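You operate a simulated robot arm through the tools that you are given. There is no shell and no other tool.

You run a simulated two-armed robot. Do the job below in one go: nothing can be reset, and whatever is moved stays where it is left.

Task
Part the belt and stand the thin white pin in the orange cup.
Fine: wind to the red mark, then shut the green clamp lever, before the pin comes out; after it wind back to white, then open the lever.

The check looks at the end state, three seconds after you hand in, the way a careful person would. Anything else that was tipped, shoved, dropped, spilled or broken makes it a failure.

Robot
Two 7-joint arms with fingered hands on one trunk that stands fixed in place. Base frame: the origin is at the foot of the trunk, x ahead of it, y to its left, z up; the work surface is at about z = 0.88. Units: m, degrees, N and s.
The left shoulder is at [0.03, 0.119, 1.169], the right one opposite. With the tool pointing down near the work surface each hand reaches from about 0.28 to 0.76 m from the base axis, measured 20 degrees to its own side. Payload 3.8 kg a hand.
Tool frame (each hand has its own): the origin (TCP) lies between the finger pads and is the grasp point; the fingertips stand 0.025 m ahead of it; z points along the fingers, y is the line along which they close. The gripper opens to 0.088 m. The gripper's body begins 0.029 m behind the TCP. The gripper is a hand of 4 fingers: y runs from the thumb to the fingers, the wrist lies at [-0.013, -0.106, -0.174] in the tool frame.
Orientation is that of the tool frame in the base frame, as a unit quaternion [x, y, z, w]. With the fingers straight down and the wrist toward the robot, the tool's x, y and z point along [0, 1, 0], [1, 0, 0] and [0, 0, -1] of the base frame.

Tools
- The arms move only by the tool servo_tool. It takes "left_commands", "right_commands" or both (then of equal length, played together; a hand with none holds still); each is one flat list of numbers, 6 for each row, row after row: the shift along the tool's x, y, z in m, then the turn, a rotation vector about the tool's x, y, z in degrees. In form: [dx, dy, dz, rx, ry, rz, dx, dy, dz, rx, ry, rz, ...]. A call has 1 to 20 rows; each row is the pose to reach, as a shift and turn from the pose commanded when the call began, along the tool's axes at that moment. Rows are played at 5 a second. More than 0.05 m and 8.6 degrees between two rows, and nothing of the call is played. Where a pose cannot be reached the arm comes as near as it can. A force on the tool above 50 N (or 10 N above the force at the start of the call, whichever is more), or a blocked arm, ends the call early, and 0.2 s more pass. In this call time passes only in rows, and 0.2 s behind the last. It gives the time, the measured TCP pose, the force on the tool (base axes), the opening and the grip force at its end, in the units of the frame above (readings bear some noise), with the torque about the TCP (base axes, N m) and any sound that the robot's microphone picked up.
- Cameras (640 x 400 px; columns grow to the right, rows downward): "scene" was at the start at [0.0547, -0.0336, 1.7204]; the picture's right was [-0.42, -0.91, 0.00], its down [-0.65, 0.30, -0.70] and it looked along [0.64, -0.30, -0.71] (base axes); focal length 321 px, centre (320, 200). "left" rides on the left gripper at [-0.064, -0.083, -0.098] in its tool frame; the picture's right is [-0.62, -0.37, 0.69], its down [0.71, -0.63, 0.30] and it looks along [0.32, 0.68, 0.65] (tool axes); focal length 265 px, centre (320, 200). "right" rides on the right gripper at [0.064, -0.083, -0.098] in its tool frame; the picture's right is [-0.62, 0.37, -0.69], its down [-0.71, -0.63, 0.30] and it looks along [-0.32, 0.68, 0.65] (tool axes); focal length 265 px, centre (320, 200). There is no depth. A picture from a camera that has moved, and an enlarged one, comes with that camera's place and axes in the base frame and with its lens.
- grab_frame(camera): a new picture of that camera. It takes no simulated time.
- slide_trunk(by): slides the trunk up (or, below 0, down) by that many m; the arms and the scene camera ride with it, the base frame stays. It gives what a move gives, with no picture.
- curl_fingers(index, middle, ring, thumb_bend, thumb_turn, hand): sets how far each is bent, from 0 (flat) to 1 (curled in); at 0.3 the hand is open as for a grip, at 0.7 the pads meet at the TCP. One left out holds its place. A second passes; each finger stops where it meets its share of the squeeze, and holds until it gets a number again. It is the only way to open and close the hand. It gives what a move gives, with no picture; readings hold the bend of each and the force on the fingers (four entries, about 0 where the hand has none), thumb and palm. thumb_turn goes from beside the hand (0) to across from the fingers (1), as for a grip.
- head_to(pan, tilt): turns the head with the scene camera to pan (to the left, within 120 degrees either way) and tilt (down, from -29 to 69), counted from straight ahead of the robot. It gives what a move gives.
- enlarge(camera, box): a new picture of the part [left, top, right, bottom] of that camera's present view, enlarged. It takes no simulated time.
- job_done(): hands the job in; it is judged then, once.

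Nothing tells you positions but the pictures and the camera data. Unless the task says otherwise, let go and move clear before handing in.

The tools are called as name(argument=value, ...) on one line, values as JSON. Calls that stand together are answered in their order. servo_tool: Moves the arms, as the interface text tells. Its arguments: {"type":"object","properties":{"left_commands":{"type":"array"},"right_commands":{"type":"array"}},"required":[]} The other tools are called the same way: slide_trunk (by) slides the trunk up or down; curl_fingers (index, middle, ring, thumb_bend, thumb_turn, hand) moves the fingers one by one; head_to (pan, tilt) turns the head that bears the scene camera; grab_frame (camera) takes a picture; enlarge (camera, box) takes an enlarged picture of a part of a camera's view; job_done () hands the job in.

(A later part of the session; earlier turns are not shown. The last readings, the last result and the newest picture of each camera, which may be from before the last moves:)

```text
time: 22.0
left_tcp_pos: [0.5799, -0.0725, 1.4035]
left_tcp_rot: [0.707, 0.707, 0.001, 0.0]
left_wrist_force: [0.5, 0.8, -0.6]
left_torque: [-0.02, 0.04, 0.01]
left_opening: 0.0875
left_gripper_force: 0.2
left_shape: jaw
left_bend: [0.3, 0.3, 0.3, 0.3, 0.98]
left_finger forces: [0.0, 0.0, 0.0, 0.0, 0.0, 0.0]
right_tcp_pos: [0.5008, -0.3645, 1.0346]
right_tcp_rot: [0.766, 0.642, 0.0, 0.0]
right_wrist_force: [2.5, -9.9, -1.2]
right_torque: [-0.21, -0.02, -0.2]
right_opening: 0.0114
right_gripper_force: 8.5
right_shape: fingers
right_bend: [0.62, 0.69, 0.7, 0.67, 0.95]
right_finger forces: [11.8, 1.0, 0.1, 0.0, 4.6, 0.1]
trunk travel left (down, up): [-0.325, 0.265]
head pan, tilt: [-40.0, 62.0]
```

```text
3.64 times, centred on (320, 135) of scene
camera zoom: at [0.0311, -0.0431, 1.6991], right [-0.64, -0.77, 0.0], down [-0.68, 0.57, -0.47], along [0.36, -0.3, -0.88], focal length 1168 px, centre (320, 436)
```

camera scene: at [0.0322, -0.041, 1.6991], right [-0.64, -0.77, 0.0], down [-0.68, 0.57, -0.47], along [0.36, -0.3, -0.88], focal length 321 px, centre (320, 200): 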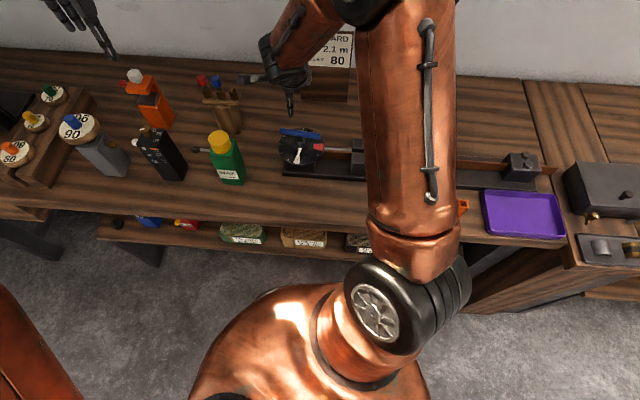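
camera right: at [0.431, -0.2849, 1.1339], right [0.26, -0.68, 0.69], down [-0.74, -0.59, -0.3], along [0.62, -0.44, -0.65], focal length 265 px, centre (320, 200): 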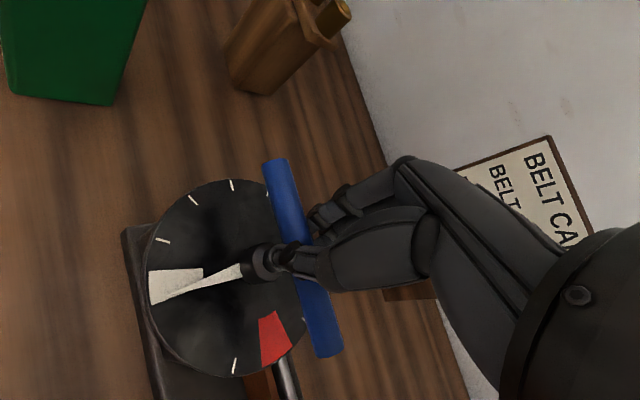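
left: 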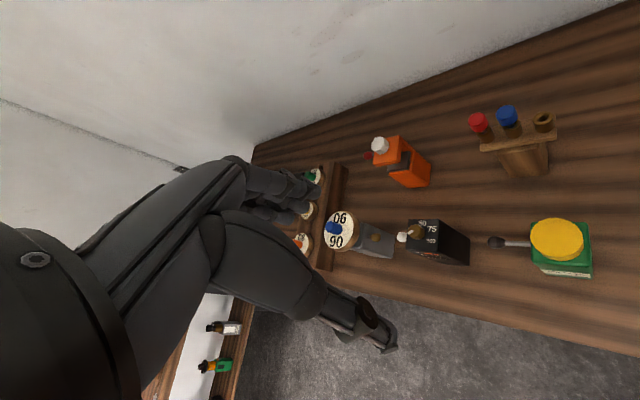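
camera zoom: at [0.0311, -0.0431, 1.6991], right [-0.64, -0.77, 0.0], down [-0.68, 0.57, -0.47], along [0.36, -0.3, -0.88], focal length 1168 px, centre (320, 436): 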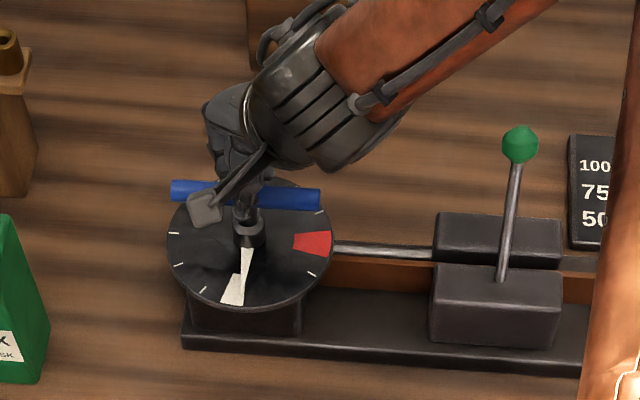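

The grip slipped: the hand turned 40° but the bar only ~6°, so the winder is stiff and needs leverage. I'll open, realign with the bar (now ≈45°), slide about 40 mm out to its left end, and pull that end round.

curl_fingers(hand="right", index=0.35, middle=0.35, ring=0.35, thumb_bend=0.35)

servo_tool(right_commands=[0, 0, 0, 0, 0, 7, 0, 0, 0, 0, 0, 14, 0, 0, 0, 0, 0, 21, 0, 0, 0, 0, 0, 28, 0, 0, 0, 0, 0, 35])

grab_frame(camera="right")

enlarge(camera="scene", box=[260, 80, 380, 190])

```text
time: 23.0
left_tcp_pos: [0.5806, -0.0714, 1.4031]
left_tcp_rot: [0.707, 0.707, 0.0, 0.001]
left_wrist_force: [0.9, 0.3, -0.3]
left_torque: [0.01, 0.0, 0.02]
left_opening: 0.0877
left_gripper_force: 0.1
left_shape: jaw
left_bend: [0.3, 0.3, 0.3, 0.3, 0.98]
left_finger forces: [0.1, 0.1, 0.0, 0.0, 0.0, 0.0]
right_tcp_pos: [0.4998, -0.3639, 1.0356]
right_tcp_rot: [0.766, 0.642, 0.0, 0.001]
right_wrist_force: [0.1, 0.1, -0.2]
right_torque: [0.03, -0.03, -0.02]
right_opening: 0.0739
right_gripper_force: 0.1
right_shape: fingers
right_bend: [0.35, 0.35, 0.35, 0.35, 0.97]
right_finger forces: [0.0, 0.0, 0.0, 0.1, 0.0, 0.0]
trunk travel left (down, up): [-0.325, 0.265]
head pan, tilt: [-40.0, 62.0]
```

```text
time: 24.2
left_tcp_pos: [0.5817, -0.0712, 1.4049]
left_tcp_rot: [0.707, 0.707, 0.0, 0.0]
left_wrist_force: [0.2, 0.0, -0.3]
left_torque: [0.0, 0.0, 0.0]
left_opening: 0.0876
left_gripper_force: 0.0
left_shape: jaw
left_bend: [0.3, 0.3, 0.3, 0.3, 0.98]
left_finger forces: [0.1, 0.0, 0.0, 0.0, 0.1, 0.0]
right_tcp_pos: [0.5012, -0.3625, 1.0357]
right_tcp_rot: [0.924, 0.381, 0.0, 0.0]
right_wrist_force: [0.5, -0.5, 0.1]
right_torque: [0.04, -0.02, 0.02]
right_opening: 0.0738
right_gripper_force: 0.1
right_shape: fingers
right_bend: [0.35, 0.35, 0.35, 0.35, 0.97]
right_finger forces: [0.0, 0.0, 0.1, 0.0, 0.0, 0.0]
trunk travel left (down, up): [-0.325, 0.265]
head pan, tilt: [-40.0, 62.0]
```

```text
taken
camera right: at [0.4888, -0.2561, 1.1344], right [-0.18, -0.7, 0.69], down [-0.95, -0.06, -0.3], along [0.25, -0.71, -0.65], focal length 265 px, centre (320, 200)
```

right: 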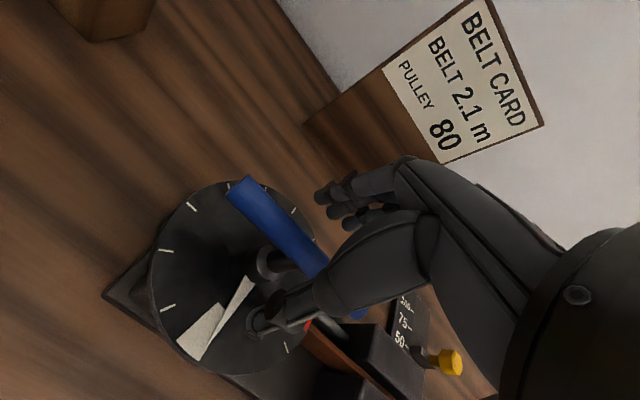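

```text
3.64 times, centred on (320, 135) of scene
camera zoom: at [0.031, -0.0405, 1.6991], right [-0.64, -0.77, 0.0], down [-0.68, 0.57, -0.47], along [0.36, -0.3, -0.88], focal length 1168 px, centre (320, 436)
```

zoom: 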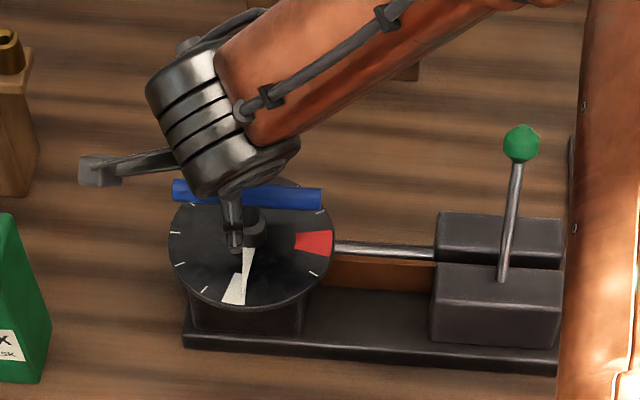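

The dial held its place. I'll slide the open hand 40 mm along the bar to its left end and close.

servo_tool(right_commands=[0.02, 0, 0, 0, 0, 0, 0.04, 0, 0.002, 0, 0, 0])

curl_fingers(hand="right", index=0.7, middle=0.7, ring=0.7, thumb_bend=0.7)

grab_frame(camera="right")

enlarge(camera="scene", box=[260, 80, 380, 190])

```text
time: 24.8
left_tcp_pos: [0.5815, -0.0699, 1.4037]
left_tcp_rot: [0.707, 0.707, 0.0, 0.0]
left_wrist_force: [-0.3, 1.1, 0.0]
left_torque: [-0.01, -0.01, -0.01]
left_opening: 0.0875
left_gripper_force: 0.1
left_shape: jaw
left_bend: [0.3, 0.3, 0.3, 0.3, 0.98]
left_finger forces: [0.1, 0.0, 0.0, 0.0, 0.1, 0.1]
right_tcp_pos: [0.5276, -0.3341, 1.0335]
right_tcp_rot: [0.924, 0.383, -0.001, 0.0]
right_wrist_force: [-0.6, -0.4, -0.2]
right_torque: [-0.01, 0.02, 0.0]
right_opening: 0.0737
right_gripper_force: 0.1
right_shape: fingers
right_bend: [0.35, 0.35, 0.35, 0.35, 0.97]
right_finger forces: [0.1, 0.1, 0.1, 0.0, 0.1, 0.0]
trunk travel left (down, up): [-0.325, 0.265]
head pan, tilt: [-40.0, 62.0]
```

```text
time: 25.8
left_tcp_pos: [0.5812, -0.0714, 1.4049]
left_tcp_rot: [0.707, 0.707, 0.0, 0.0]
left_wrist_force: [-0.3, -0.3, -0.7]
left_torque: [0.02, 0.02, -0.03]
left_opening: 0.0875
left_gripper_force: 0.0
left_shape: jaw
left_bend: [0.3, 0.3, 0.3, 0.3, 0.98]
left_finger forces: [0.1, 0.0, 0.0, 0.0, 0.0, 0.0]
right_tcp_pos: [0.5287, -0.3349, 1.0335]
right_tcp_rot: [0.924, 0.383, 0.001, 0.0]
right_wrist_force: [3.7, -4.4, -1.6]
right_torque: [-0.08, -0.11, 0.09]
right_opening: 0.0096
right_gripper_force: 7.2
right_shape: fingers
right_bend: [0.66, 0.67, 0.66, 0.65, 0.97]
right_finger forces: [3.3, 3.2, 3.5, 0.0, 3.7, 0.1]
trunk travel left (down, up): [-0.325, 0.265]
head pan, tilt: [-40.0, 62.0]
```

```text
taken
camera right: at [0.5166, -0.2293, 1.1324], right [-0.18, -0.7, 0.69], down [-0.95, -0.06, -0.3], along [0.25, -0.71, -0.65], focal length 265 px, centre (320, 200)
```

right: 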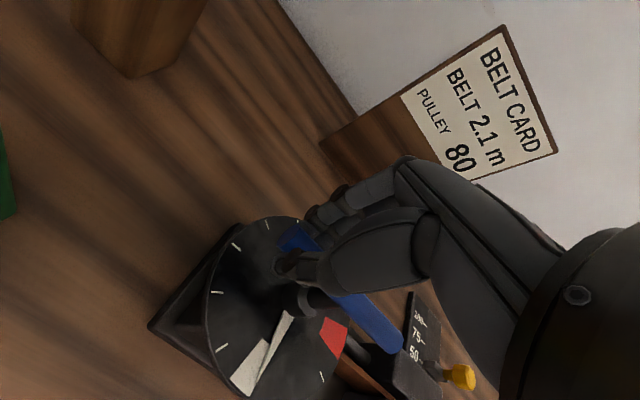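

```text
3.64 times, centred on (320, 135) of scene
camera zoom: at [0.0316, -0.0419, 1.6991], right [-0.64, -0.77, 0.0], down [-0.68, 0.57, -0.47], along [0.36, -0.3, -0.88], focal length 1168 px, centre (320, 436)
```

zoom: 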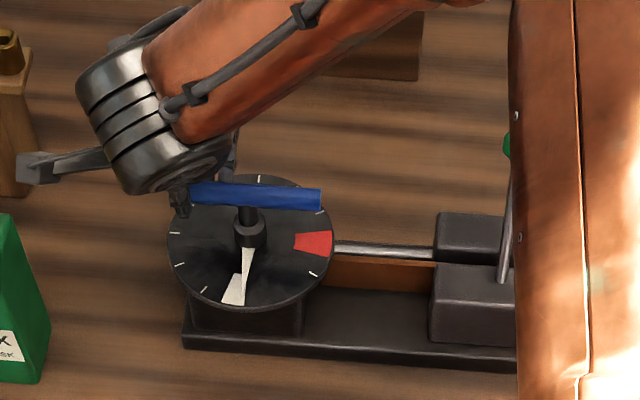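

Gripped at the left end with the pointer already at the edge of white. I'll pull this end around the hub along an arc, about 42° first.

servo_tool(right_commands=[-0.0002, -0.0042, 0, 0, 0, -6, -0.0009, -0.0083, 0, 0, 0, -12, -0.002, -0.0124, 0, 0, 0, -18, -0.0035, -0.0163, 0, 0, 0, -24, -0.0054, -0.02, 0, 0, 0, -30, -0.0076, -0.0235, 0, 0, 0, -36, -0.0103, -0.0268, 0, 0, 0, -42])

grab_frame(camera="right")

enlarge(camera="scene", box=[260, 80, 380, 190])

```text
time: 27.4
left_tcp_pos: [0.5849, -0.0764, 1.4019]
left_tcp_rot: [0.707, 0.707, 0.0, -0.003]
left_wrist_force: [0.5, 0.7, 0.4]
left_torque: [-0.01, 0.04, -0.03]
left_opening: 0.0875
left_gripper_force: 0.1
left_shape: jaw
left_bend: [0.3, 0.3, 0.3, 0.3, 0.98]
left_finger forces: [0.1, 0.1, 0.0, 0.1, 0.0, 0.0]
right_tcp_pos: [0.5082, -0.3342, 1.0322]
right_tcp_rot: [0.73, 0.684, 0.0, 0.006]
right_wrist_force: [29.4, -31.6, 6.5]
right_torque: [-0.55, -0.71, -0.66]
right_opening: 0.0256
right_gripper_force: 20.3
right_shape: fingers
right_bend: [0.45, 0.6, 0.64, 0.7, 0.97]
right_finger forces: [28.0, 9.3, 4.3, 0.0, 0.1, 0.0]
trunk travel left (down, up): [-0.325, 0.265]
head pan, tilt: [-40.0, 62.0]
```

```text
taken
camera right: at [0.4313, -0.2611, 1.1306], right [0.32, -0.63, 0.7], down [-0.67, -0.68, -0.3], along [0.66, -0.38, -0.65], focal length 265 px, centre (320, 200)
```

right: 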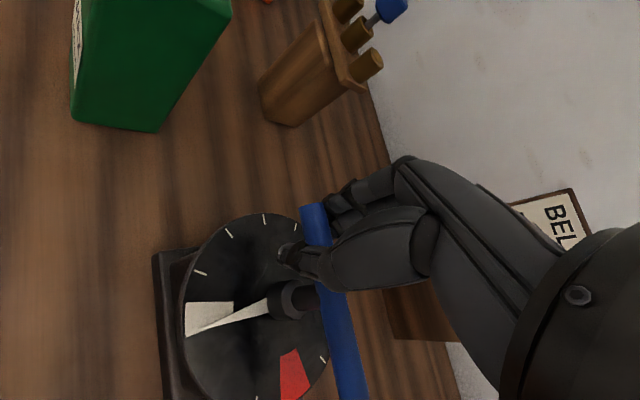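

```text
3.64 times, centred on (320, 135) of scene
camera zoom: at [0.036, -0.0471, 1.6989], right [-0.64, -0.77, 0.0], down [-0.68, 0.57, -0.46], along [0.36, -0.3, -0.89], focal length 1168 px, centre (320, 436)
```

zoom: 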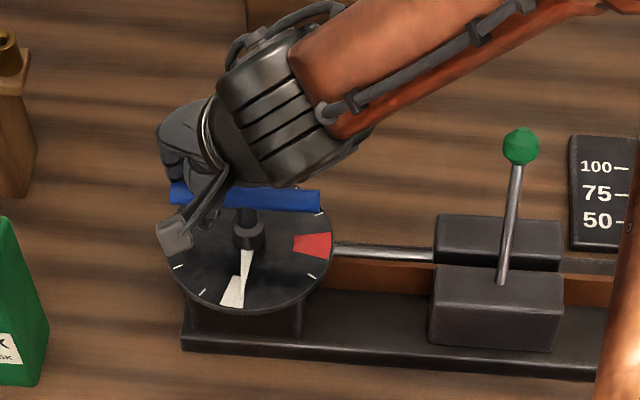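

The bar will not go further counter-clockwise: it presses on a stop right at the white mark (over 40 N). So winding must go clockwise, the long way round past the ticks to red. I'll back off to relieve the load.

servo_tool(right_commands=[-0.0002, 0.0042, 0, 0, 0, 6, -0.0009, 0.0083, 0, 0, 0, 12, -0.002, 0.0124, 0, 0, 0, 18, -0.0035, 0.0163, 0, 0, 0, 24, -0.0054, 0.02, 0, 0, 0, 30, -0.0076, 0.0235, 0, 0, 0, 36, -0.0103, 0.0268, 0, 0, 0, 42])

curl_fingers(hand="right", index=0.35, middle=0.35, ring=0.35, thumb_bend=0.35)

grab_frame(camera="right")

enlarge(camera="scene", box=[260, 80, 480, 205])

```text
time: 29.0
left_tcp_pos: [0.5812, -0.0707, 1.4048]
left_tcp_rot: [0.707, 0.707, 0.0, -0.001]
left_wrist_force: [0.4, -0.2, -0.1]
left_torque: [0.0, 0.03, -0.01]
left_opening: 0.0877
left_gripper_force: 0.1
left_shape: jaw
left_bend: [0.3, 0.3, 0.3, 0.3, 0.98]
left_finger forces: [0.1, 0.0, 0.0, 0.1, 0.0, 0.1]
right_tcp_pos: [0.5274, -0.3325, 1.0318]
right_tcp_rot: [0.924, 0.383, 0.0, -0.004]
right_wrist_force: [2.5, -7.8, -1.2]
right_torque: [-0.16, 0.0, 0.12]
right_opening: 0.0084
right_gripper_force: 6.8
right_shape: fingers
right_bend: [0.64, 0.66, 0.64, 0.67, 0.98]
right_finger forces: [3.6, 3.3, 3.9, 0.0, 2.6, 0.0]
trunk travel left (down, up): [-0.325, 0.265]
head pan, tilt: [-40.0, 62.0]
```

```text
time: 30.0
left_tcp_pos: [0.579, -0.0717, 1.4037]
left_tcp_rot: [0.707, 0.707, 0.0, 0.0]
left_wrist_force: [0.5, -0.7, 0.2]
left_torque: [0.02, -0.02, -0.01]
left_opening: 0.0877
left_gripper_force: 0.0
left_shape: jaw
left_bend: [0.3, 0.3, 0.3, 0.3, 0.98]
left_finger forces: [0.0, 0.1, 0.0, 0.0, 0.0, 0.0]
right_tcp_pos: [0.5292, -0.3345, 1.0333]
right_tcp_rot: [0.924, 0.383, 0.0, 0.0]
right_wrist_force: [-0.8, -0.3, -0.8]
right_torque: [0.02, -0.02, 0.02]
right_opening: 0.0738
right_gripper_force: 0.1
right_shape: fingers
right_bend: [0.35, 0.35, 0.35, 0.35, 0.98]
right_finger forces: [0.1, 0.0, 0.0, 0.0, 0.1, 0.1]
trunk travel left (down, up): [-0.325, 0.265]
head pan, tilt: [-40.0, 62.0]
```

```text
taken
camera right: at [0.5161, -0.2278, 1.1322], right [-0.18, -0.7, 0.69], down [-0.95, -0.06, -0.3], along [0.25, -0.71, -0.65], focal length 265 px, centre (320, 200)
```

right: 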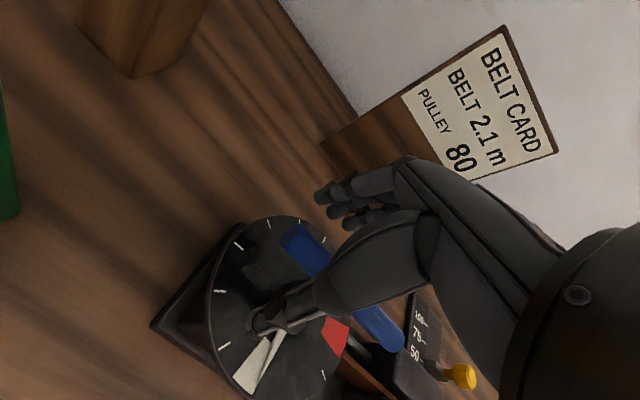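

```text
2.91 times, centred on (370, 142) of scene
camera zoom: at [0.0307, -0.041, 1.6991], right [-0.64, -0.77, 0.0], down [-0.68, 0.57, -0.47], along [0.36, -0.3, -0.88], focal length 935 px, centre (174, 367)
```

zoom: 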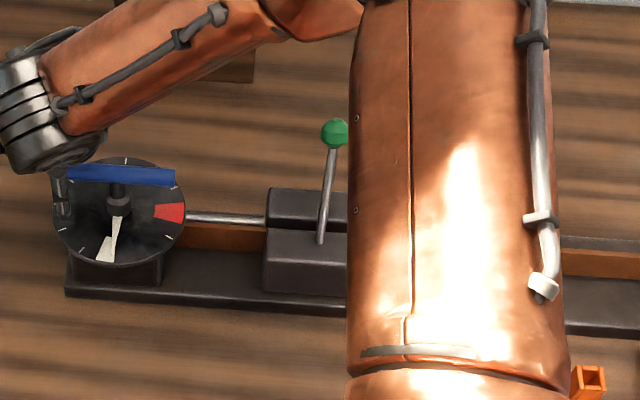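

The lever is untouched and I can also see the orange cup's square opening now. I'll go back to the bar's center, grip it, and try turning clockwise.

servo_tool(right_commands=[-0.02, 0, 0, 0, 0, 0, -0.04, 0.001, 0, 0, 0, 0])

curl_fingers(hand="right", index=0.75, middle=0.75, ring=0.75, thumb_bend=0.75)

servo_tool(right_commands=[0, 0, 0, 0, 0, 5, 0, 0, 0, 0, 0, 10, 0, 0, 0, 0, 0, 15, 0, 0, 0, 0, 0, 20, 0, 0, 0, 0, 0, 25])

grab_frame(camera="right")

enlarge(camera="scene", box=[260, 80, 480, 205])

```text
time: 30.6
left_tcp_pos: [0.5795, -0.0715, 1.4054]
left_tcp_rot: [0.708, 0.706, 0.001, 0.0]
left_wrist_force: [0.4, 0.5, -0.3]
left_torque: [0.04, 0.02, 0.02]
left_opening: 0.0876
left_gripper_force: 0.2
left_shape: jaw
left_bend: [0.3, 0.3, 0.3, 0.3, 0.98]
left_finger forces: [0.1, 0.1, 0.0, 0.0, 0.0, 0.0]
right_tcp_pos: [0.499, -0.3621, 1.0336]
right_tcp_rot: [0.924, 0.383, 0.0, 0.0]
right_wrist_force: [-0.1, 0.0, -0.3]
right_torque: [0.01, 0.01, 0.04]
right_opening: 0.0738
right_gripper_force: 0.1
right_shape: fingers
right_bend: [0.35, 0.35, 0.35, 0.35, 0.98]
right_finger forces: [0.0, 0.0, 0.0, 0.0, 0.0, 0.0]
trunk travel left (down, up): [-0.325, 0.265]
head pan, tilt: [-40.0, 62.0]
```

```text
time: 31.6
left_tcp_pos: [0.5811, -0.073, 1.4037]
left_tcp_rot: [0.707, 0.708, 0.001, -0.002]
left_wrist_force: [-0.9, 0.7, 0.2]
left_torque: [0.01, -0.03, 0.0]
left_opening: 0.0876
left_gripper_force: 0.0
left_shape: jaw
left_bend: [0.3, 0.3, 0.3, 0.3, 0.98]
left_finger forces: [0.0, 0.0, 0.0, 0.1, 0.0, 0.1]
right_tcp_pos: [0.5017, -0.3659, 1.0314]
right_tcp_rot: [0.924, 0.382, -0.001, 0.0]
right_wrist_force: [5.9, -9.0, -12.9]
right_torque: [0.0, -0.13, 0.18]
right_opening: 0.0077
right_gripper_force: 14.6
right_shape: fingers
right_bend: [0.73, 0.72, 0.73, 0.66, 0.96]
right_finger forces: [9.2, 6.9, 5.2, 0.0, 8.7, 0.0]
trunk travel left (down, up): [-0.325, 0.265]
head pan, tilt: [-40.0, 62.0]
```

```text
time: 32.8
left_tcp_pos: [0.5809, -0.0739, 1.4036]
left_tcp_rot: [0.707, 0.708, 0.0, -0.001]
left_wrist_force: [0.9, 0.2, 0.4]
left_torque: [-0.03, -0.02, 0.01]
left_opening: 0.0877
left_gripper_force: 0.1
left_shape: jaw
left_bend: [0.3, 0.3, 0.3, 0.3, 0.98]
left_finger forces: [0.0, 0.1, 0.1, 0.0, 0.0, 0.0]
right_tcp_pos: [0.5023, -0.3658, 1.0311]
right_tcp_rot: [0.985, 0.173, -0.001, -0.001]
right_wrist_force: [0.2, -14.0, -14.1]
right_torque: [-0.12, -0.05, 0.15]
right_opening: 0.0077
right_gripper_force: 16.5
right_shape: fingers
right_bend: [0.73, 0.72, 0.73, 0.66, 0.96]
right_finger forces: [9.6, 7.7, 7.0, 0.0, 8.4, 0.0]
trunk travel left (down, up): [-0.325, 0.265]
head pan, tilt: [-40.0, 62.0]
```

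```text
taken
camera right: at [0.5346, -0.2643, 1.1307], right [-0.46, -0.56, 0.69], down [-0.89, 0.35, -0.3], along [-0.07, -0.75, -0.65], focal length 265 px, centre (320, 200)
```

right: 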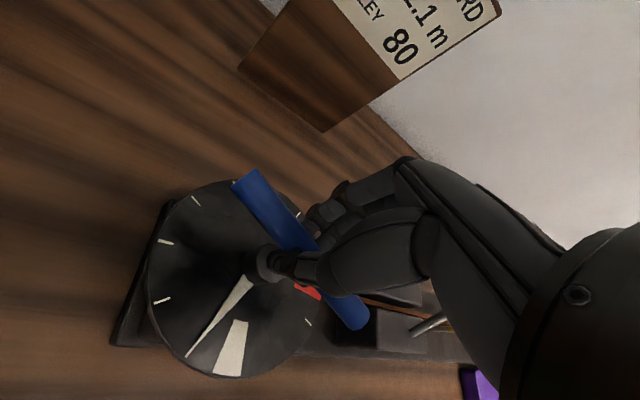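

```text
2.91 times, centred on (370, 142) of scene
camera zoom: at [0.0322, -0.0446, 1.699], right [-0.64, -0.77, 0.0], down [-0.68, 0.57, -0.47], along [0.36, -0.3, -0.88], focal length 935 px, centre (174, 367)
```

zoom: 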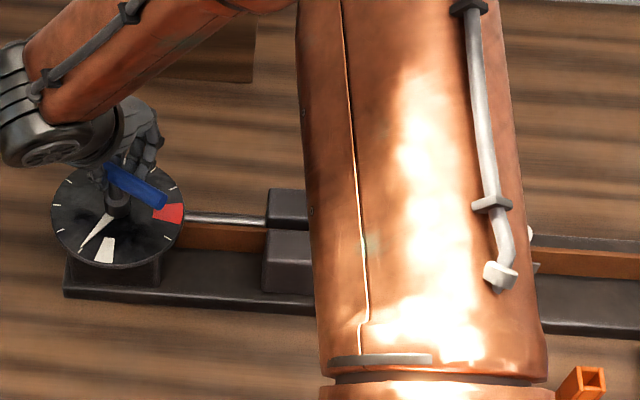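

Clockwise works: the pointer moved smoothly with the hand, leaving white. I'll keep turning clockwise as far as the wrist comfortably allows.

servo_tool(right_commands=[0, 0, 0, 0, 0, 5, 0, 0, 0, 0, 0, 10, 0, 0, 0, 0, 0, 15, 0, 0, 0, 0, 0, 20, 0, 0, 0, 0, 0, 25, 0, 0, 0, 0, 0, 30, 0, 0, 0, 0, 0, 35, 0, 0, 0, 0, 0, 40])

grab_frame(camera="right")

grab_frame(camera="scene")

enlarge(camera="scene", box=[260, 80, 480, 205])

```text
time: 34.6
left_tcp_pos: [0.5796, -0.0737, 1.405]
left_tcp_rot: [0.707, 0.707, -0.001, -0.001]
left_wrist_force: [0.0, 0.0, -0.2]
left_torque: [0.0, -0.04, 0.02]
left_opening: 0.0876
left_gripper_force: 0.1
left_shape: jaw
left_bend: [0.3, 0.3, 0.3, 0.3, 0.98]
left_finger forces: [0.0, 0.0, 0.1, 0.1, 0.1, 0.0]
right_tcp_pos: [0.4997, -0.3658, 1.0315]
right_tcp_rot: [0.984, -0.176, -0.001, 0.0]
right_wrist_force: [-10.0, -14.9, -13.8]
right_torque: [-0.25, 0.11, 0.2]
right_opening: 0.008
right_gripper_force: 17.9
right_shape: fingers
right_bend: [0.73, 0.64, 0.73, 0.67, 0.97]
right_finger forces: [10.7, 8.6, 8.0, 0.1, 7.9, 0.0]
trunk travel left (down, up): [-0.325, 0.265]
head pan, tilt: [-40.0, 62.0]
```

```text
taken
camera right: at [0.5899, -0.3085, 1.1309], right [-0.71, -0.13, 0.69], down [-0.45, 0.84, -0.3], along [-0.54, -0.53, -0.65], focal length 265 px, centre (320, 200)
```

right: 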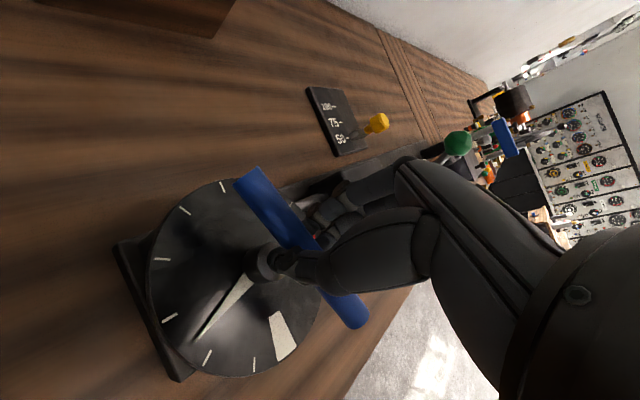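

```text
taken
camera scene: at [0.0301, -0.0447, 1.699], right [-0.64, -0.77, 0.0], down [-0.68, 0.57, -0.47], along [0.36, -0.3, -0.88], focal length 321 px, centre (320, 200)
```

scene: 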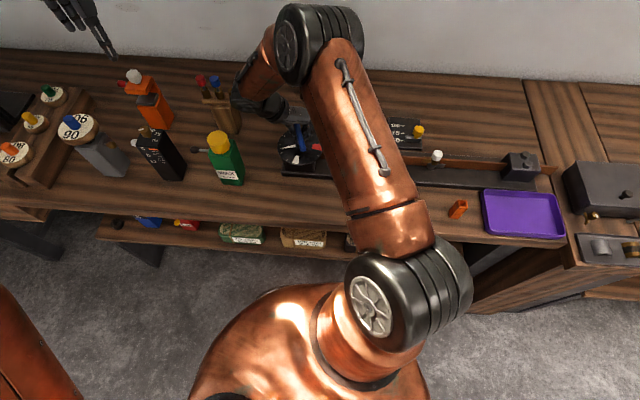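

```text
2.91 times, centred on (370, 142) of scene
camera zoom: at [0.0301, -0.0447, 1.699], right [-0.64, -0.77, 0.0], down [-0.68, 0.57, -0.47], along [0.36, -0.3, -0.88], focal length 935 px, centre (174, 367)
```

zoom: 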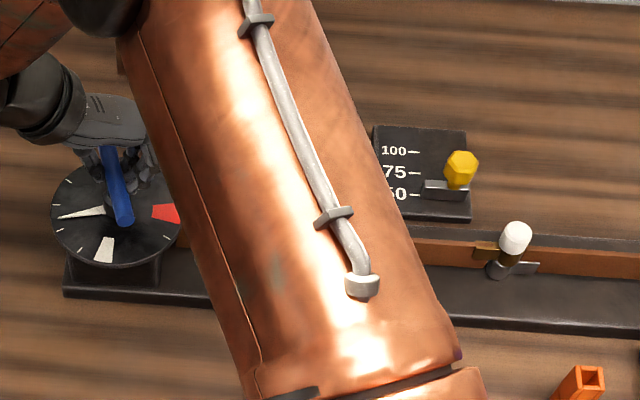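

The pointer follows well (now ~65° clockwise from white) and the cup and pin are visible. My wrist is getting near its turn end, so I'll let go, rise, and re-grip the bar from the opposite side.

curl_fingers(hand="right", index=0.35, middle=0.35, ring=0.35, thumb_bend=0.35)

servo_tool(right_commands=[0, 0, -0.03, 0, 0, 0, 0, 0, -0.06, 0, 0, 0, 0, 0, -0.1, 0, 0, 0, 0, 0, -0.12, 0, 0, -8, 0, 0, -0.12, 0, 0, -16, 0, 0, -0.12, 0, 0, -24, 0, 0, -0.12, 0, 0, -32, 0, 0, -0.12, 0, 0, -40, 0, 0, -0.12, 0, 0, -48, 0, 0, -0.12, 0, 0, -56, 0, 0, -0.12, 0, 0, -64, 0, 0, -0.12, 0, 0, -72, 0, 0, -0.12, 0, 0, -80, 0, 0, -0.12, 0, 0, -88])

grab_frame(camera="scene")

enlarge(camera="scene", box=[260, 80, 480, 205])

```text
time: 35.6
left_tcp_pos: [0.5799, -0.0702, 1.4043]
left_tcp_rot: [0.707, 0.707, 0.0, 0.0]
left_wrist_force: [-0.9, -0.3, -0.8]
left_torque: [0.03, 0.03, 0.03]
left_opening: 0.0875
left_gripper_force: 0.1
left_shape: jaw
left_bend: [0.3, 0.3, 0.3, 0.3, 0.98]
left_finger forces: [0.1, 0.0, 0.1, 0.0, 0.0, 0.1]
right_tcp_pos: [0.5012, -0.3624, 1.033]
right_tcp_rot: [0.985, -0.173, 0.0, 0.001]
right_wrist_force: [-0.3, -0.8, -0.6]
right_torque: [0.0, -0.06, 0.0]
right_opening: 0.0737
right_gripper_force: 0.1
right_shape: fingers
right_bend: [0.35, 0.35, 0.35, 0.35, 0.97]
right_finger forces: [0.0, 0.0, 0.0, 0.1, 0.0, 0.1]
trunk travel left (down, up): [-0.325, 0.265]
head pan, tilt: [-40.0, 62.0]
```

```text
time: 38.6
left_tcp_pos: [0.5793, -0.0718, 1.4032]
left_tcp_rot: [0.706, 0.708, 0.0, 0.0]
left_wrist_force: [-0.1, -0.7, 0.5]
left_torque: [0.0, -0.01, 0.01]
left_opening: 0.0875
left_gripper_force: 0.0
left_shape: jaw
left_bend: [0.3, 0.3, 0.3, 0.3, 0.98]
left_finger forces: [0.0, 0.1, 0.0, 0.0, 0.0, 0.0]
right_tcp_pos: [0.5, -0.3641, 1.1535]
right_tcp_rot: [0.829, 0.56, 0.001, 0.0]
right_wrist_force: [-0.1, -0.1, 0.0]
right_torque: [-0.01, 0.01, 0.01]
right_opening: 0.0737
right_gripper_force: 0.0
right_shape: fingers
right_bend: [0.35, 0.35, 0.35, 0.35, 0.97]
right_finger forces: [0.0, 0.0, 0.0, 0.0, 0.1, 0.0]
trunk travel left (down, up): [-0.325, 0.265]
head pan, tilt: [-40.0, 62.0]
```

```text
taken
camera scene: at [0.0302, -0.0417, 1.6991], right [-0.64, -0.77, 0.0], down [-0.68, 0.57, -0.47], along [0.36, -0.3, -0.88], focal length 321 px, centre (320, 200)
```

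scene: 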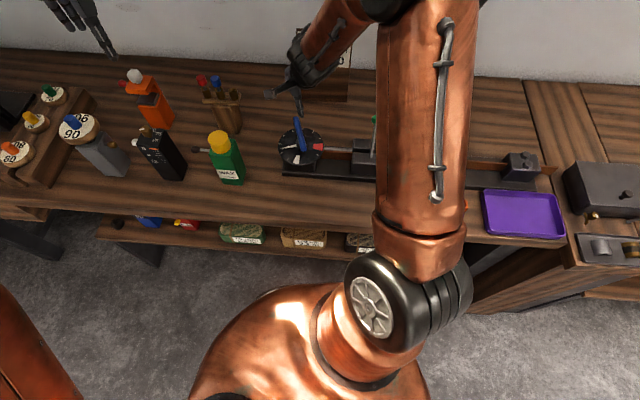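

```text
2.91 times, centred on (370, 142) of scene
camera zoom: at [0.0302, -0.0417, 1.6991], right [-0.64, -0.77, 0.0], down [-0.68, 0.57, -0.47], along [0.36, -0.3, -0.88], focal length 935 px, centre (174, 367)
```

zoom: 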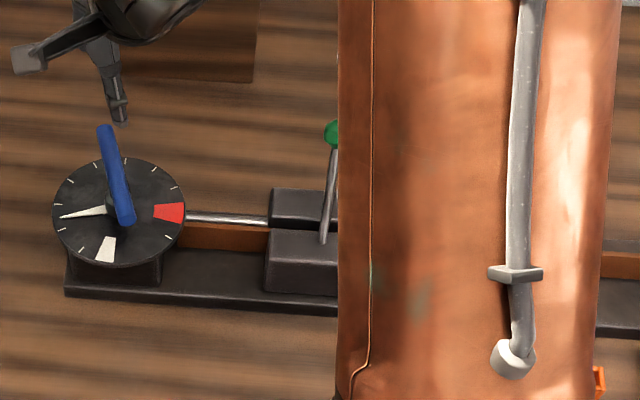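

The dial stays where I left it. I'll keep turning the raised hand to the opposite yaw (about +70°) and check the posture.

servo_tool(right_commands=[0, 0, 0, 0, 0, -8, 0, 0, 0, 0, 0, -16, 0, 0, 0, 0, 0, -24, 0, 0, 0, 0, 0, -32, 0, 0, 0, 0, 0, -40, 0, 0, 0, 0, 0, -48, 0, 0, 0, 0, 0, -56, 0, 0, 0, 0, 0, -64, 0, 0, 0, 0, 0, -72, 0, 0, 0, 0, 0, -80, 0, 0, 0, 0, 0, -88, 0, 0, 0, 0, 0, -92])

grab_frame(camera="scene")

grab_frame(camera="right")

```text
time: 41.2
left_tcp_pos: [0.5796, -0.0711, 1.4051]
left_tcp_rot: [0.707, 0.707, -0.001, 0.0]
left_wrist_force: [0.4, 0.1, 0.0]
left_torque: [-0.02, 0.0, 0.02]
left_opening: 0.0877
left_gripper_force: 0.1
left_shape: jaw
left_bend: [0.3, 0.3, 0.3, 0.3, 0.98]
left_finger forces: [0.0, 0.0, 0.0, 0.0, 0.0, 0.0]
right_tcp_pos: [0.5008, -0.364, 1.1529]
right_tcp_rot: [0.172, 0.985, 0.0, 0.001]
right_wrist_force: [-1.1, 0.4, 0.2]
right_torque: [-0.04, 0.01, 0.0]
right_opening: 0.0737
right_gripper_force: 0.1
right_shape: fingers
right_bend: [0.35, 0.35, 0.35, 0.35, 0.97]
right_finger forces: [0.0, 0.0, 0.0, 0.0, 0.1, 0.0]
trunk travel left (down, up): [-0.325, 0.265]
head pan, tilt: [-40.0, 62.0]
```

```text
taken
camera scene: at [0.0307, -0.0409, 1.6991], right [-0.64, -0.77, 0.0], down [-0.68, 0.57, -0.47], along [0.36, -0.3, -0.88], focal length 321 px, centre (320, 200)
```

scene: 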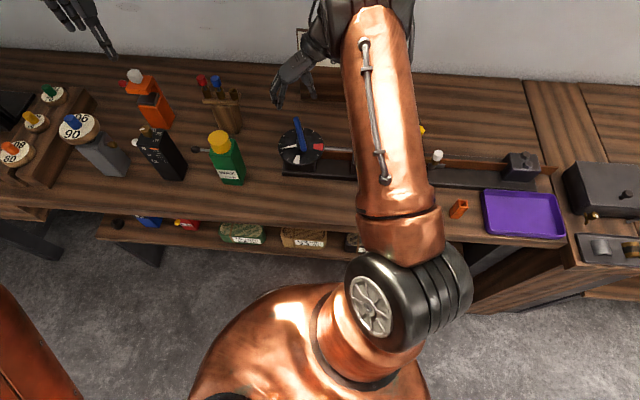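

```text
taken
camera right: at [0.4131, -0.4179, 1.2523], right [0.71, 0.13, 0.69], down [0.46, -0.84, -0.31], along [0.54, 0.53, -0.65], focal length 265 px, centre (320, 200)
```

right: 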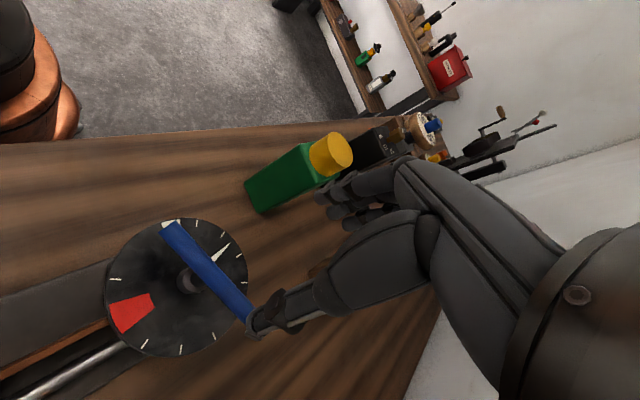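

This posture is fine. The bar is now at about -28°, so I'll trim the yaw by 7°, lower to the bar, and grip again.

servo_tool(right_commands=[0, 0, 0.03, 0, 0, 4, 0, 0, 0.06, 0, 0, 7, 0, 0, 0.085, 0, 0, 7, 0, 0, 0.105, 0, 0, 7, 0, 0, 0.119, 0, 0, 7])

grab_frame(camera="right")

enlarge(camera="scene", box=[260, 50, 480, 205])

```text
time: 42.4
left_tcp_pos: [0.5807, -0.0708, 1.4043]
left_tcp_rot: [0.707, 0.707, 0.0, 0.0]
left_wrist_force: [-0.4, 0.7, 0.0]
left_torque: [0.0, 0.05, -0.03]
left_opening: 0.0878
left_gripper_force: 0.0
left_shape: jaw
left_bend: [0.3, 0.3, 0.3, 0.3, 0.98]
left_finger forces: [0.1, 0.0, 0.0, 0.0, 0.1, 0.1]
right_tcp_pos: [0.501, -0.3638, 1.0339]
right_tcp_rot: [0.234, 0.972, 0.0, 0.0]
right_wrist_force: [-0.2, 1.0, 0.5]
right_torque: [0.05, 0.02, -0.01]
right_opening: 0.0741
right_gripper_force: 0.2
right_shape: fingers
right_bend: [0.35, 0.35, 0.35, 0.35, 0.97]
right_finger forces: [0.1, 0.2, 0.0, 0.1, 0.0, 0.0]
trunk travel left (down, up): [-0.325, 0.265]
head pan, tilt: [-40.0, 62.0]
```

```text
taken
camera right: at [0.4075, -0.4064, 1.133], right [0.72, 0.05, 0.69], down [0.35, -0.89, -0.3], along [0.6, 0.46, -0.65], focal length 265 px, centre (320, 200)
```

right: 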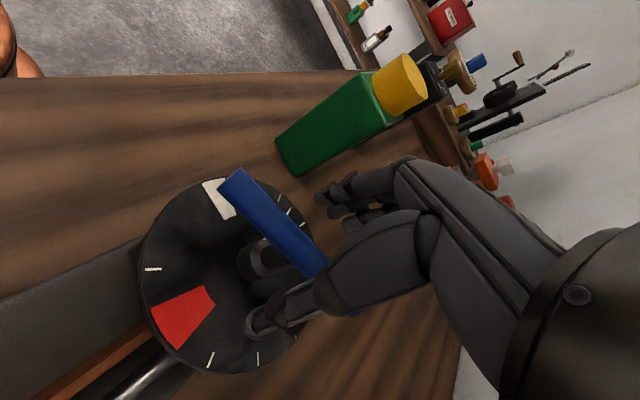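

```text
2.58 times, centred on (370, 128) of scene
camera zoom: at [0.0308, -0.041, 1.6991], right [-0.64, -0.77, 0.0], down [-0.68, 0.57, -0.47], along [0.36, -0.3, -0.88], focal length 829 px, centre (191, 387)
```

zoom: 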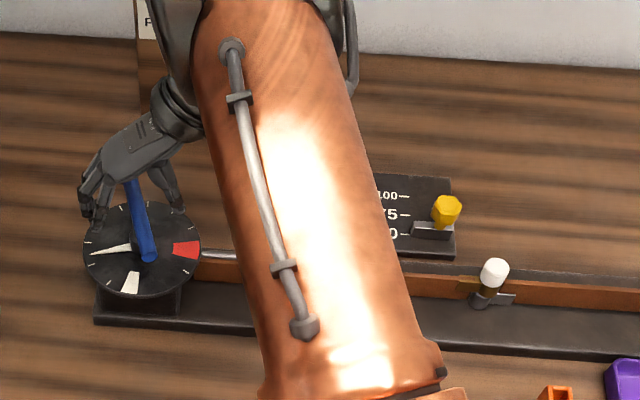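

The bar is centered between thumb and fingers. I'll close and turn clockwise again.

curl_fingers(hand="right", index=0.75, middle=0.75, ring=0.75, thumb_bend=0.75)

servo_tool(right_commands=[0, 0, 0, 0, 0, 5, 0, 0, 0, 0, 0, 10, 0, 0, 0, 0, 0, 15, 0, 0, 0, 0, 0, 20, 0, 0, 0, 0, 0, 25, 0, 0, 0, 0, 0, 30, 0, 0, 0, 0, 0, 35, 0, 0, 0, 0, 0, 40, 0, 0, 0, 0, 0, 45, 0, 0, 0, 0, 0, 50])

grab_frame(camera="right")

enlarge(camera="scene", box=[260, 50, 480, 205])

```text
time: 43.4
left_tcp_pos: [0.5824, -0.0699, 1.4033]
left_tcp_rot: [0.707, 0.707, -0.001, -0.001]
left_wrist_force: [0.1, -0.3, 0.7]
left_torque: [-0.02, 0.0, 0.0]
left_opening: 0.0875
left_gripper_force: 0.0
left_shape: jaw
left_bend: [0.3, 0.3, 0.3, 0.3, 0.98]
left_finger forces: [0.1, 0.0, 0.0, 0.0, 0.0, 0.1]
right_tcp_pos: [0.503, -0.3621, 1.0325]
right_tcp_rot: [0.234, 0.972, 0.0, -0.002]
right_wrist_force: [5.3, 6.5, -13.1]
right_torque: [0.04, 0.0, 0.13]
right_opening: 0.0087
right_gripper_force: 14.8
right_shape: fingers
right_bend: [0.73, 0.72, 0.73, 0.64, 0.96]
right_finger forces: [8.0, 5.9, 4.4, 0.0, 9.8, 0.0]
trunk travel left (down, up): [-0.325, 0.265]
head pan, tilt: [-40.0, 62.0]
```

```text
time: 45.6
left_tcp_pos: [0.582, -0.0717, 1.4038]
left_tcp_rot: [0.707, 0.707, 0.0, -0.001]
left_wrist_force: [-0.7, 0.0, -0.4]
left_torque: [-0.03, -0.03, -0.03]
left_opening: 0.0877
left_gripper_force: 0.1
left_shape: jaw
left_bend: [0.3, 0.3, 0.3, 0.3, 0.98]
left_finger forces: [0.0, 0.1, 0.0, 0.0, 0.0, 0.0]
right_tcp_pos: [0.5028, -0.3644, 1.0331]
right_tcp_rot: [0.624, 0.781, 0.0, -0.001]
right_wrist_force: [9.8, -6.0, -9.3]
right_torque: [-0.09, -0.11, 0.17]
right_opening: 0.0088
right_gripper_force: 14.6
right_shape: fingers
right_bend: [0.73, 0.72, 0.73, 0.65, 0.97]
right_finger forces: [7.9, 6.1, 5.9, 0.1, 9.9, 0.0]
trunk travel left (down, up): [-0.325, 0.265]
head pan, tilt: [-40.0, 62.0]
```

```text
taken
camera right: at [0.4086, -0.3192, 1.1321], right [0.5, -0.52, 0.69], down [-0.46, -0.84, -0.3], along [0.74, -0.16, -0.66], focal length 265 px, centre (320, 200)
```

right: 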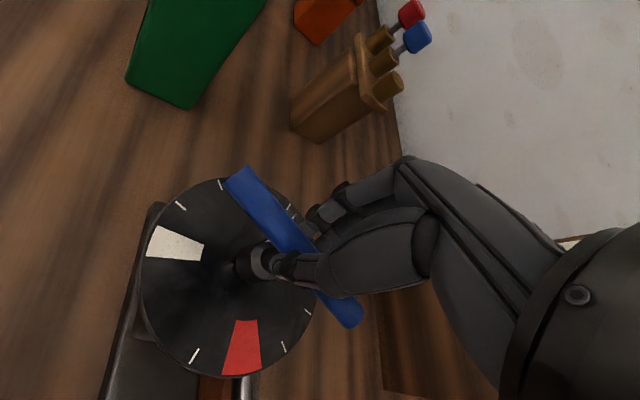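

```text
2.58 times, centred on (370, 128) of scene
camera zoom: at [0.0336, -0.0429, 1.699], right [-0.64, -0.77, 0.0], down [-0.68, 0.57, -0.47], along [0.36, -0.3, -0.88], focal length 829 px, centre (191, 387)
```

zoom: 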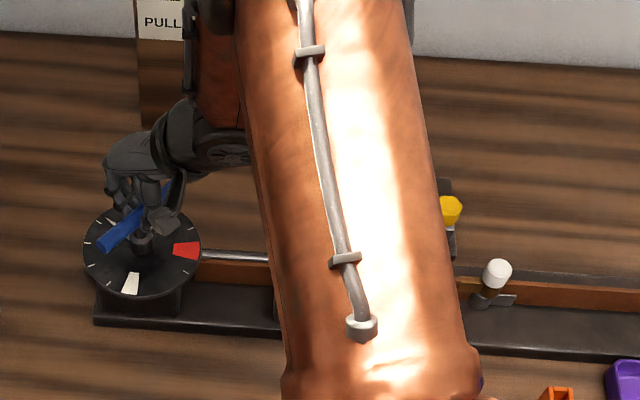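

Turning well; the pointer has passed the left and heads toward the back. I'll continue about 105° more.

servo_tool(right_commands=[0, 0, 0, 0, 0, 6, 0, 0, 0, 0, 0, 12, 0, 0, 0, 0, 0, 18, 0, 0, 0, 0, 0, 24, 0, 0, 0, 0, 0, 30, 0, 0, 0, 0, 0, 36, 0, 0, 0, 0, 0, 42, 0, 0, 0, 0, 0, 48, 0, 0, 0, 0, 0, 54, 0, 0, 0, 0, 0, 60, 0, 0, 0, 0, 0, 66, 0, 0, 0, 0, 0, 72, 0, 0, 0, 0, 0, 78, 0, 0, 0, 0, 0, 84])

grab_frame(camera="right")

enlarge(camera="scene", box=[260, 50, 480, 205])

```text
time: 48.6
left_tcp_pos: [0.5806, -0.0751, 1.4048]
left_tcp_rot: [0.707, 0.707, 0.001, -0.001]
left_wrist_force: [0.0, 0.0, 0.5]
left_torque: [0.02, 0.0, 0.03]
left_opening: 0.0876
left_gripper_force: 0.0
left_shape: jaw
left_bend: [0.3, 0.3, 0.3, 0.3, 0.98]
left_finger forces: [0.0, 0.1, 0.0, 0.0, 0.0, 0.1]
right_tcp_pos: [0.4987, -0.3674, 1.0343]
right_tcp_rot: [0.987, 0.163, -0.001, -0.001]
right_wrist_force: [-7.7, -21.1, -5.8]
right_torque: [-0.33, 0.17, 0.17]
right_opening: 0.0085
right_gripper_force: 18.1
right_shape: fingers
right_bend: [0.73, 0.73, 0.73, 0.66, 0.97]
right_finger forces: [10.5, 8.2, 8.5, 0.1, 8.4, 0.0]
trunk travel left (down, up): [-0.325, 0.265]
head pan, tilt: [-40.0, 62.0]
```

```text
taken
camera right: at [0.5341, -0.2655, 1.1322], right [-0.47, -0.55, 0.69], down [-0.88, 0.37, -0.3], along [-0.09, -0.75, -0.66], focal length 265 px, centre (320, 200)
```

right: 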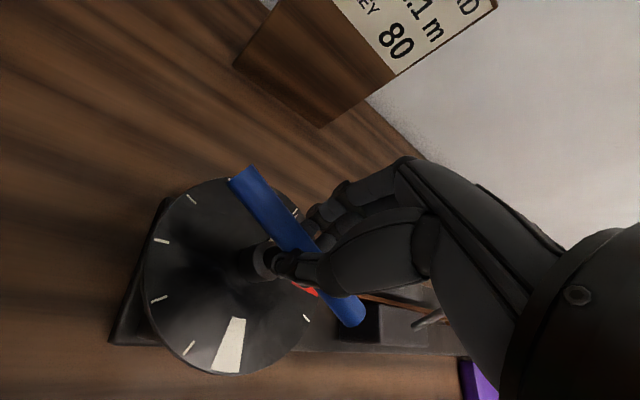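

```text
2.58 times, centred on (370, 128) of scene
camera zoom: at [0.0299, -0.0449, 1.699], right [-0.64, -0.77, 0.0], down [-0.68, 0.57, -0.47], along [0.36, -0.3, -0.88], focal length 829 px, centre (191, 387)
```

zoom: 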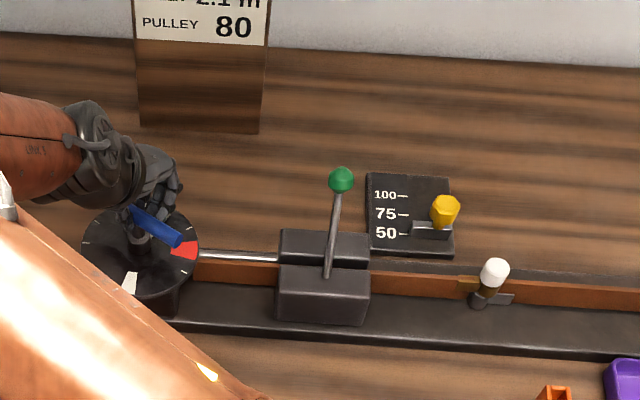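

About 206° wound; roughly 65° remain to red. I'll turn 36° more in this grip, then re-grip for the last part.

servo_tool(right_commands=[0, 0, 0, 0, 0, 6, 0, 0, 0, 0, 0, 12, 0, 0, 0, 0, 0, 18, 0, 0, 0, 0, 0, 24, 0, 0, 0, 0, 0, 30, 0, 0, 0, 0, 0, 36])

curl_fingers(hand="right", index=0.35, middle=0.35, ring=0.35, thumb_bend=0.35)

servo_tool(right_commands=[0, 0, -0.03, 0, 0, 0, 0, 0, -0.06, 0, 0, 0, 0, 0, -0.1, 0, 0, 0, 0, 0, -0.12, 0, 0, -8, 0, 0, -0.12, 0, 0, -16, 0, 0, -0.12, 0, 0, -24, 0, 0, -0.12, 0, 0, -32, 0, 0, -0.12, 0, 0, -40, 0, 0, -0.12, 0, 0, -48, 0, 0, -0.12, 0, 0, -56, 0, 0, -0.12, 0, 0, -64, 0, 0, -0.12, 0, 0, -72, 0, 0, -0.12, 0, 0, -80, 0, 0, -0.12, 0, 0, -88])

enlarge(camera="scene", box=[260, 50, 480, 205])

grab_frame(camera="right")

```text
time: 50.0
left_tcp_pos: [0.5778, -0.0725, 1.4041]
left_tcp_rot: [0.707, 0.707, 0.001, 0.0]
left_wrist_force: [0.7, -0.1, 0.0]
left_torque: [0.0, -0.03, 0.0]
left_opening: 0.0873
left_gripper_force: 0.0
left_shape: jaw
left_bend: [0.3, 0.3, 0.3, 0.3, 0.98]
left_finger forces: [0.0, 0.1, 0.1, 0.0, 0.1, 0.0]
right_tcp_pos: [0.4973, -0.3661, 1.0336]
right_tcp_rot: [0.989, -0.151, -0.002, -0.002]
right_wrist_force: [-18.5, -13.4, -9.2]
right_torque: [-0.23, 0.3, 0.15]
right_opening: 0.0089
right_gripper_force: 17.5
right_shape: fingers
right_bend: [0.73, 0.73, 0.73, 0.66, 0.97]
right_finger forces: [10.9, 8.5, 7.9, 0.0, 8.3, 0.1]
trunk travel left (down, up): [-0.325, 0.265]
head pan, tilt: [-40.0, 62.0]
```

```text
time: 51.0
left_tcp_pos: [0.5809, -0.0698, 1.4041]
left_tcp_rot: [0.706, 0.708, 0.0, 0.0]
left_wrist_force: [-0.1, -0.6, 0.8]
left_torque: [0.0, 0.01, -0.01]
left_opening: 0.0875
left_gripper_force: 0.0
left_shape: jaw
left_bend: [0.3, 0.3, 0.3, 0.3, 0.98]
left_finger forces: [0.0, 0.0, 0.0, 0.0, 0.0, 0.1]
right_tcp_pos: [0.5024, -0.3632, 1.0344]
right_tcp_rot: [0.989, -0.148, 0.0, 0.0]
right_wrist_force: [0.9, 0.5, 0.3]
right_torque: [-0.01, 0.01, -0.01]
right_opening: 0.0736
right_gripper_force: 0.1
right_shape: fingers
right_bend: [0.35, 0.35, 0.35, 0.35, 0.97]
right_finger forces: [0.0, 0.0, 0.0, 0.0, 0.1, 0.0]
trunk travel left (down, up): [-0.325, 0.265]
head pan, tilt: [-40.0, 62.0]
```

```text
time: 54.0
left_tcp_pos: [0.5798, -0.0715, 1.4045]
left_tcp_rot: [0.707, 0.707, 0.0, -0.001]
left_wrist_force: [-0.7, 0.1, 0.2]
left_torque: [-0.01, -0.03, -0.02]
left_opening: 0.0879
left_gripper_force: 0.0
left_shape: jaw
left_bend: [0.3, 0.3, 0.3, 0.3, 0.98]
left_finger forces: [0.1, 0.0, 0.0, 0.1, 0.0, 0.0]
right_tcp_pos: [0.501, -0.3643, 1.1545]
right_tcp_rot: [0.813, 0.582, 0.0, 0.0]
right_wrist_force: [0.2, 0.7, 0.5]
right_torque: [-0.01, -0.01, -0.02]
right_opening: 0.074
right_gripper_force: 0.1
right_shape: fingers
right_bend: [0.35, 0.35, 0.35, 0.35, 0.97]
right_finger forces: [0.0, 0.0, 0.1, 0.1, 0.0, 0.1]
trunk travel left (down, up): [-0.325, 0.265]
head pan, tilt: [-40.0, 62.0]
```

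```text
2.58 times, centred on (370, 128) of scene
camera zoom: at [0.0301, -0.0422, 1.6991], right [-0.64, -0.77, 0.0], down [-0.68, 0.57, -0.47], along [0.36, -0.3, -0.88], focal length 829 px, centre (191, 387)
```

zoom: 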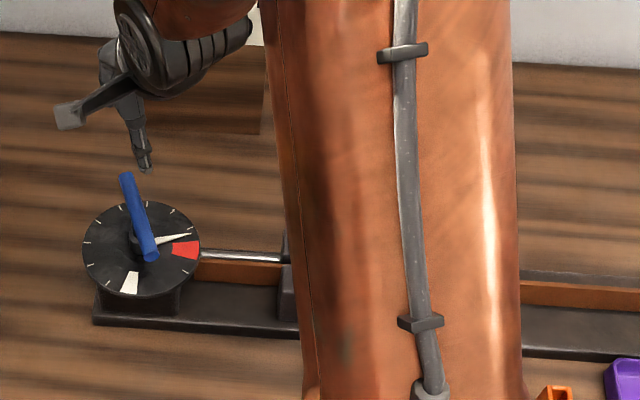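

```text
taken
camera right: at [0.4437, -0.2745, 1.253], right [0.15, -0.71, 0.69], down [-0.83, -0.47, -0.3], along [0.54, -0.53, -0.65], focal length 265 px, centre (320, 200)
```

right: 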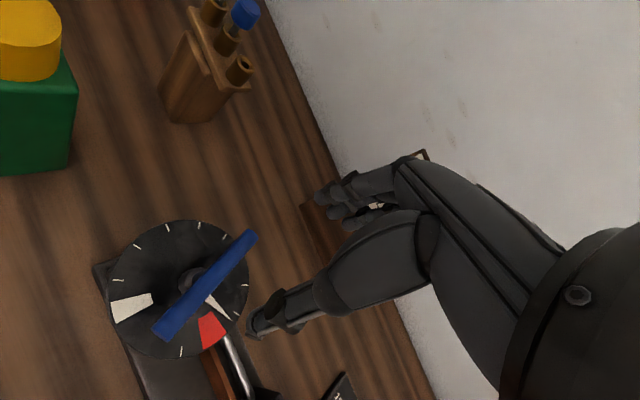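

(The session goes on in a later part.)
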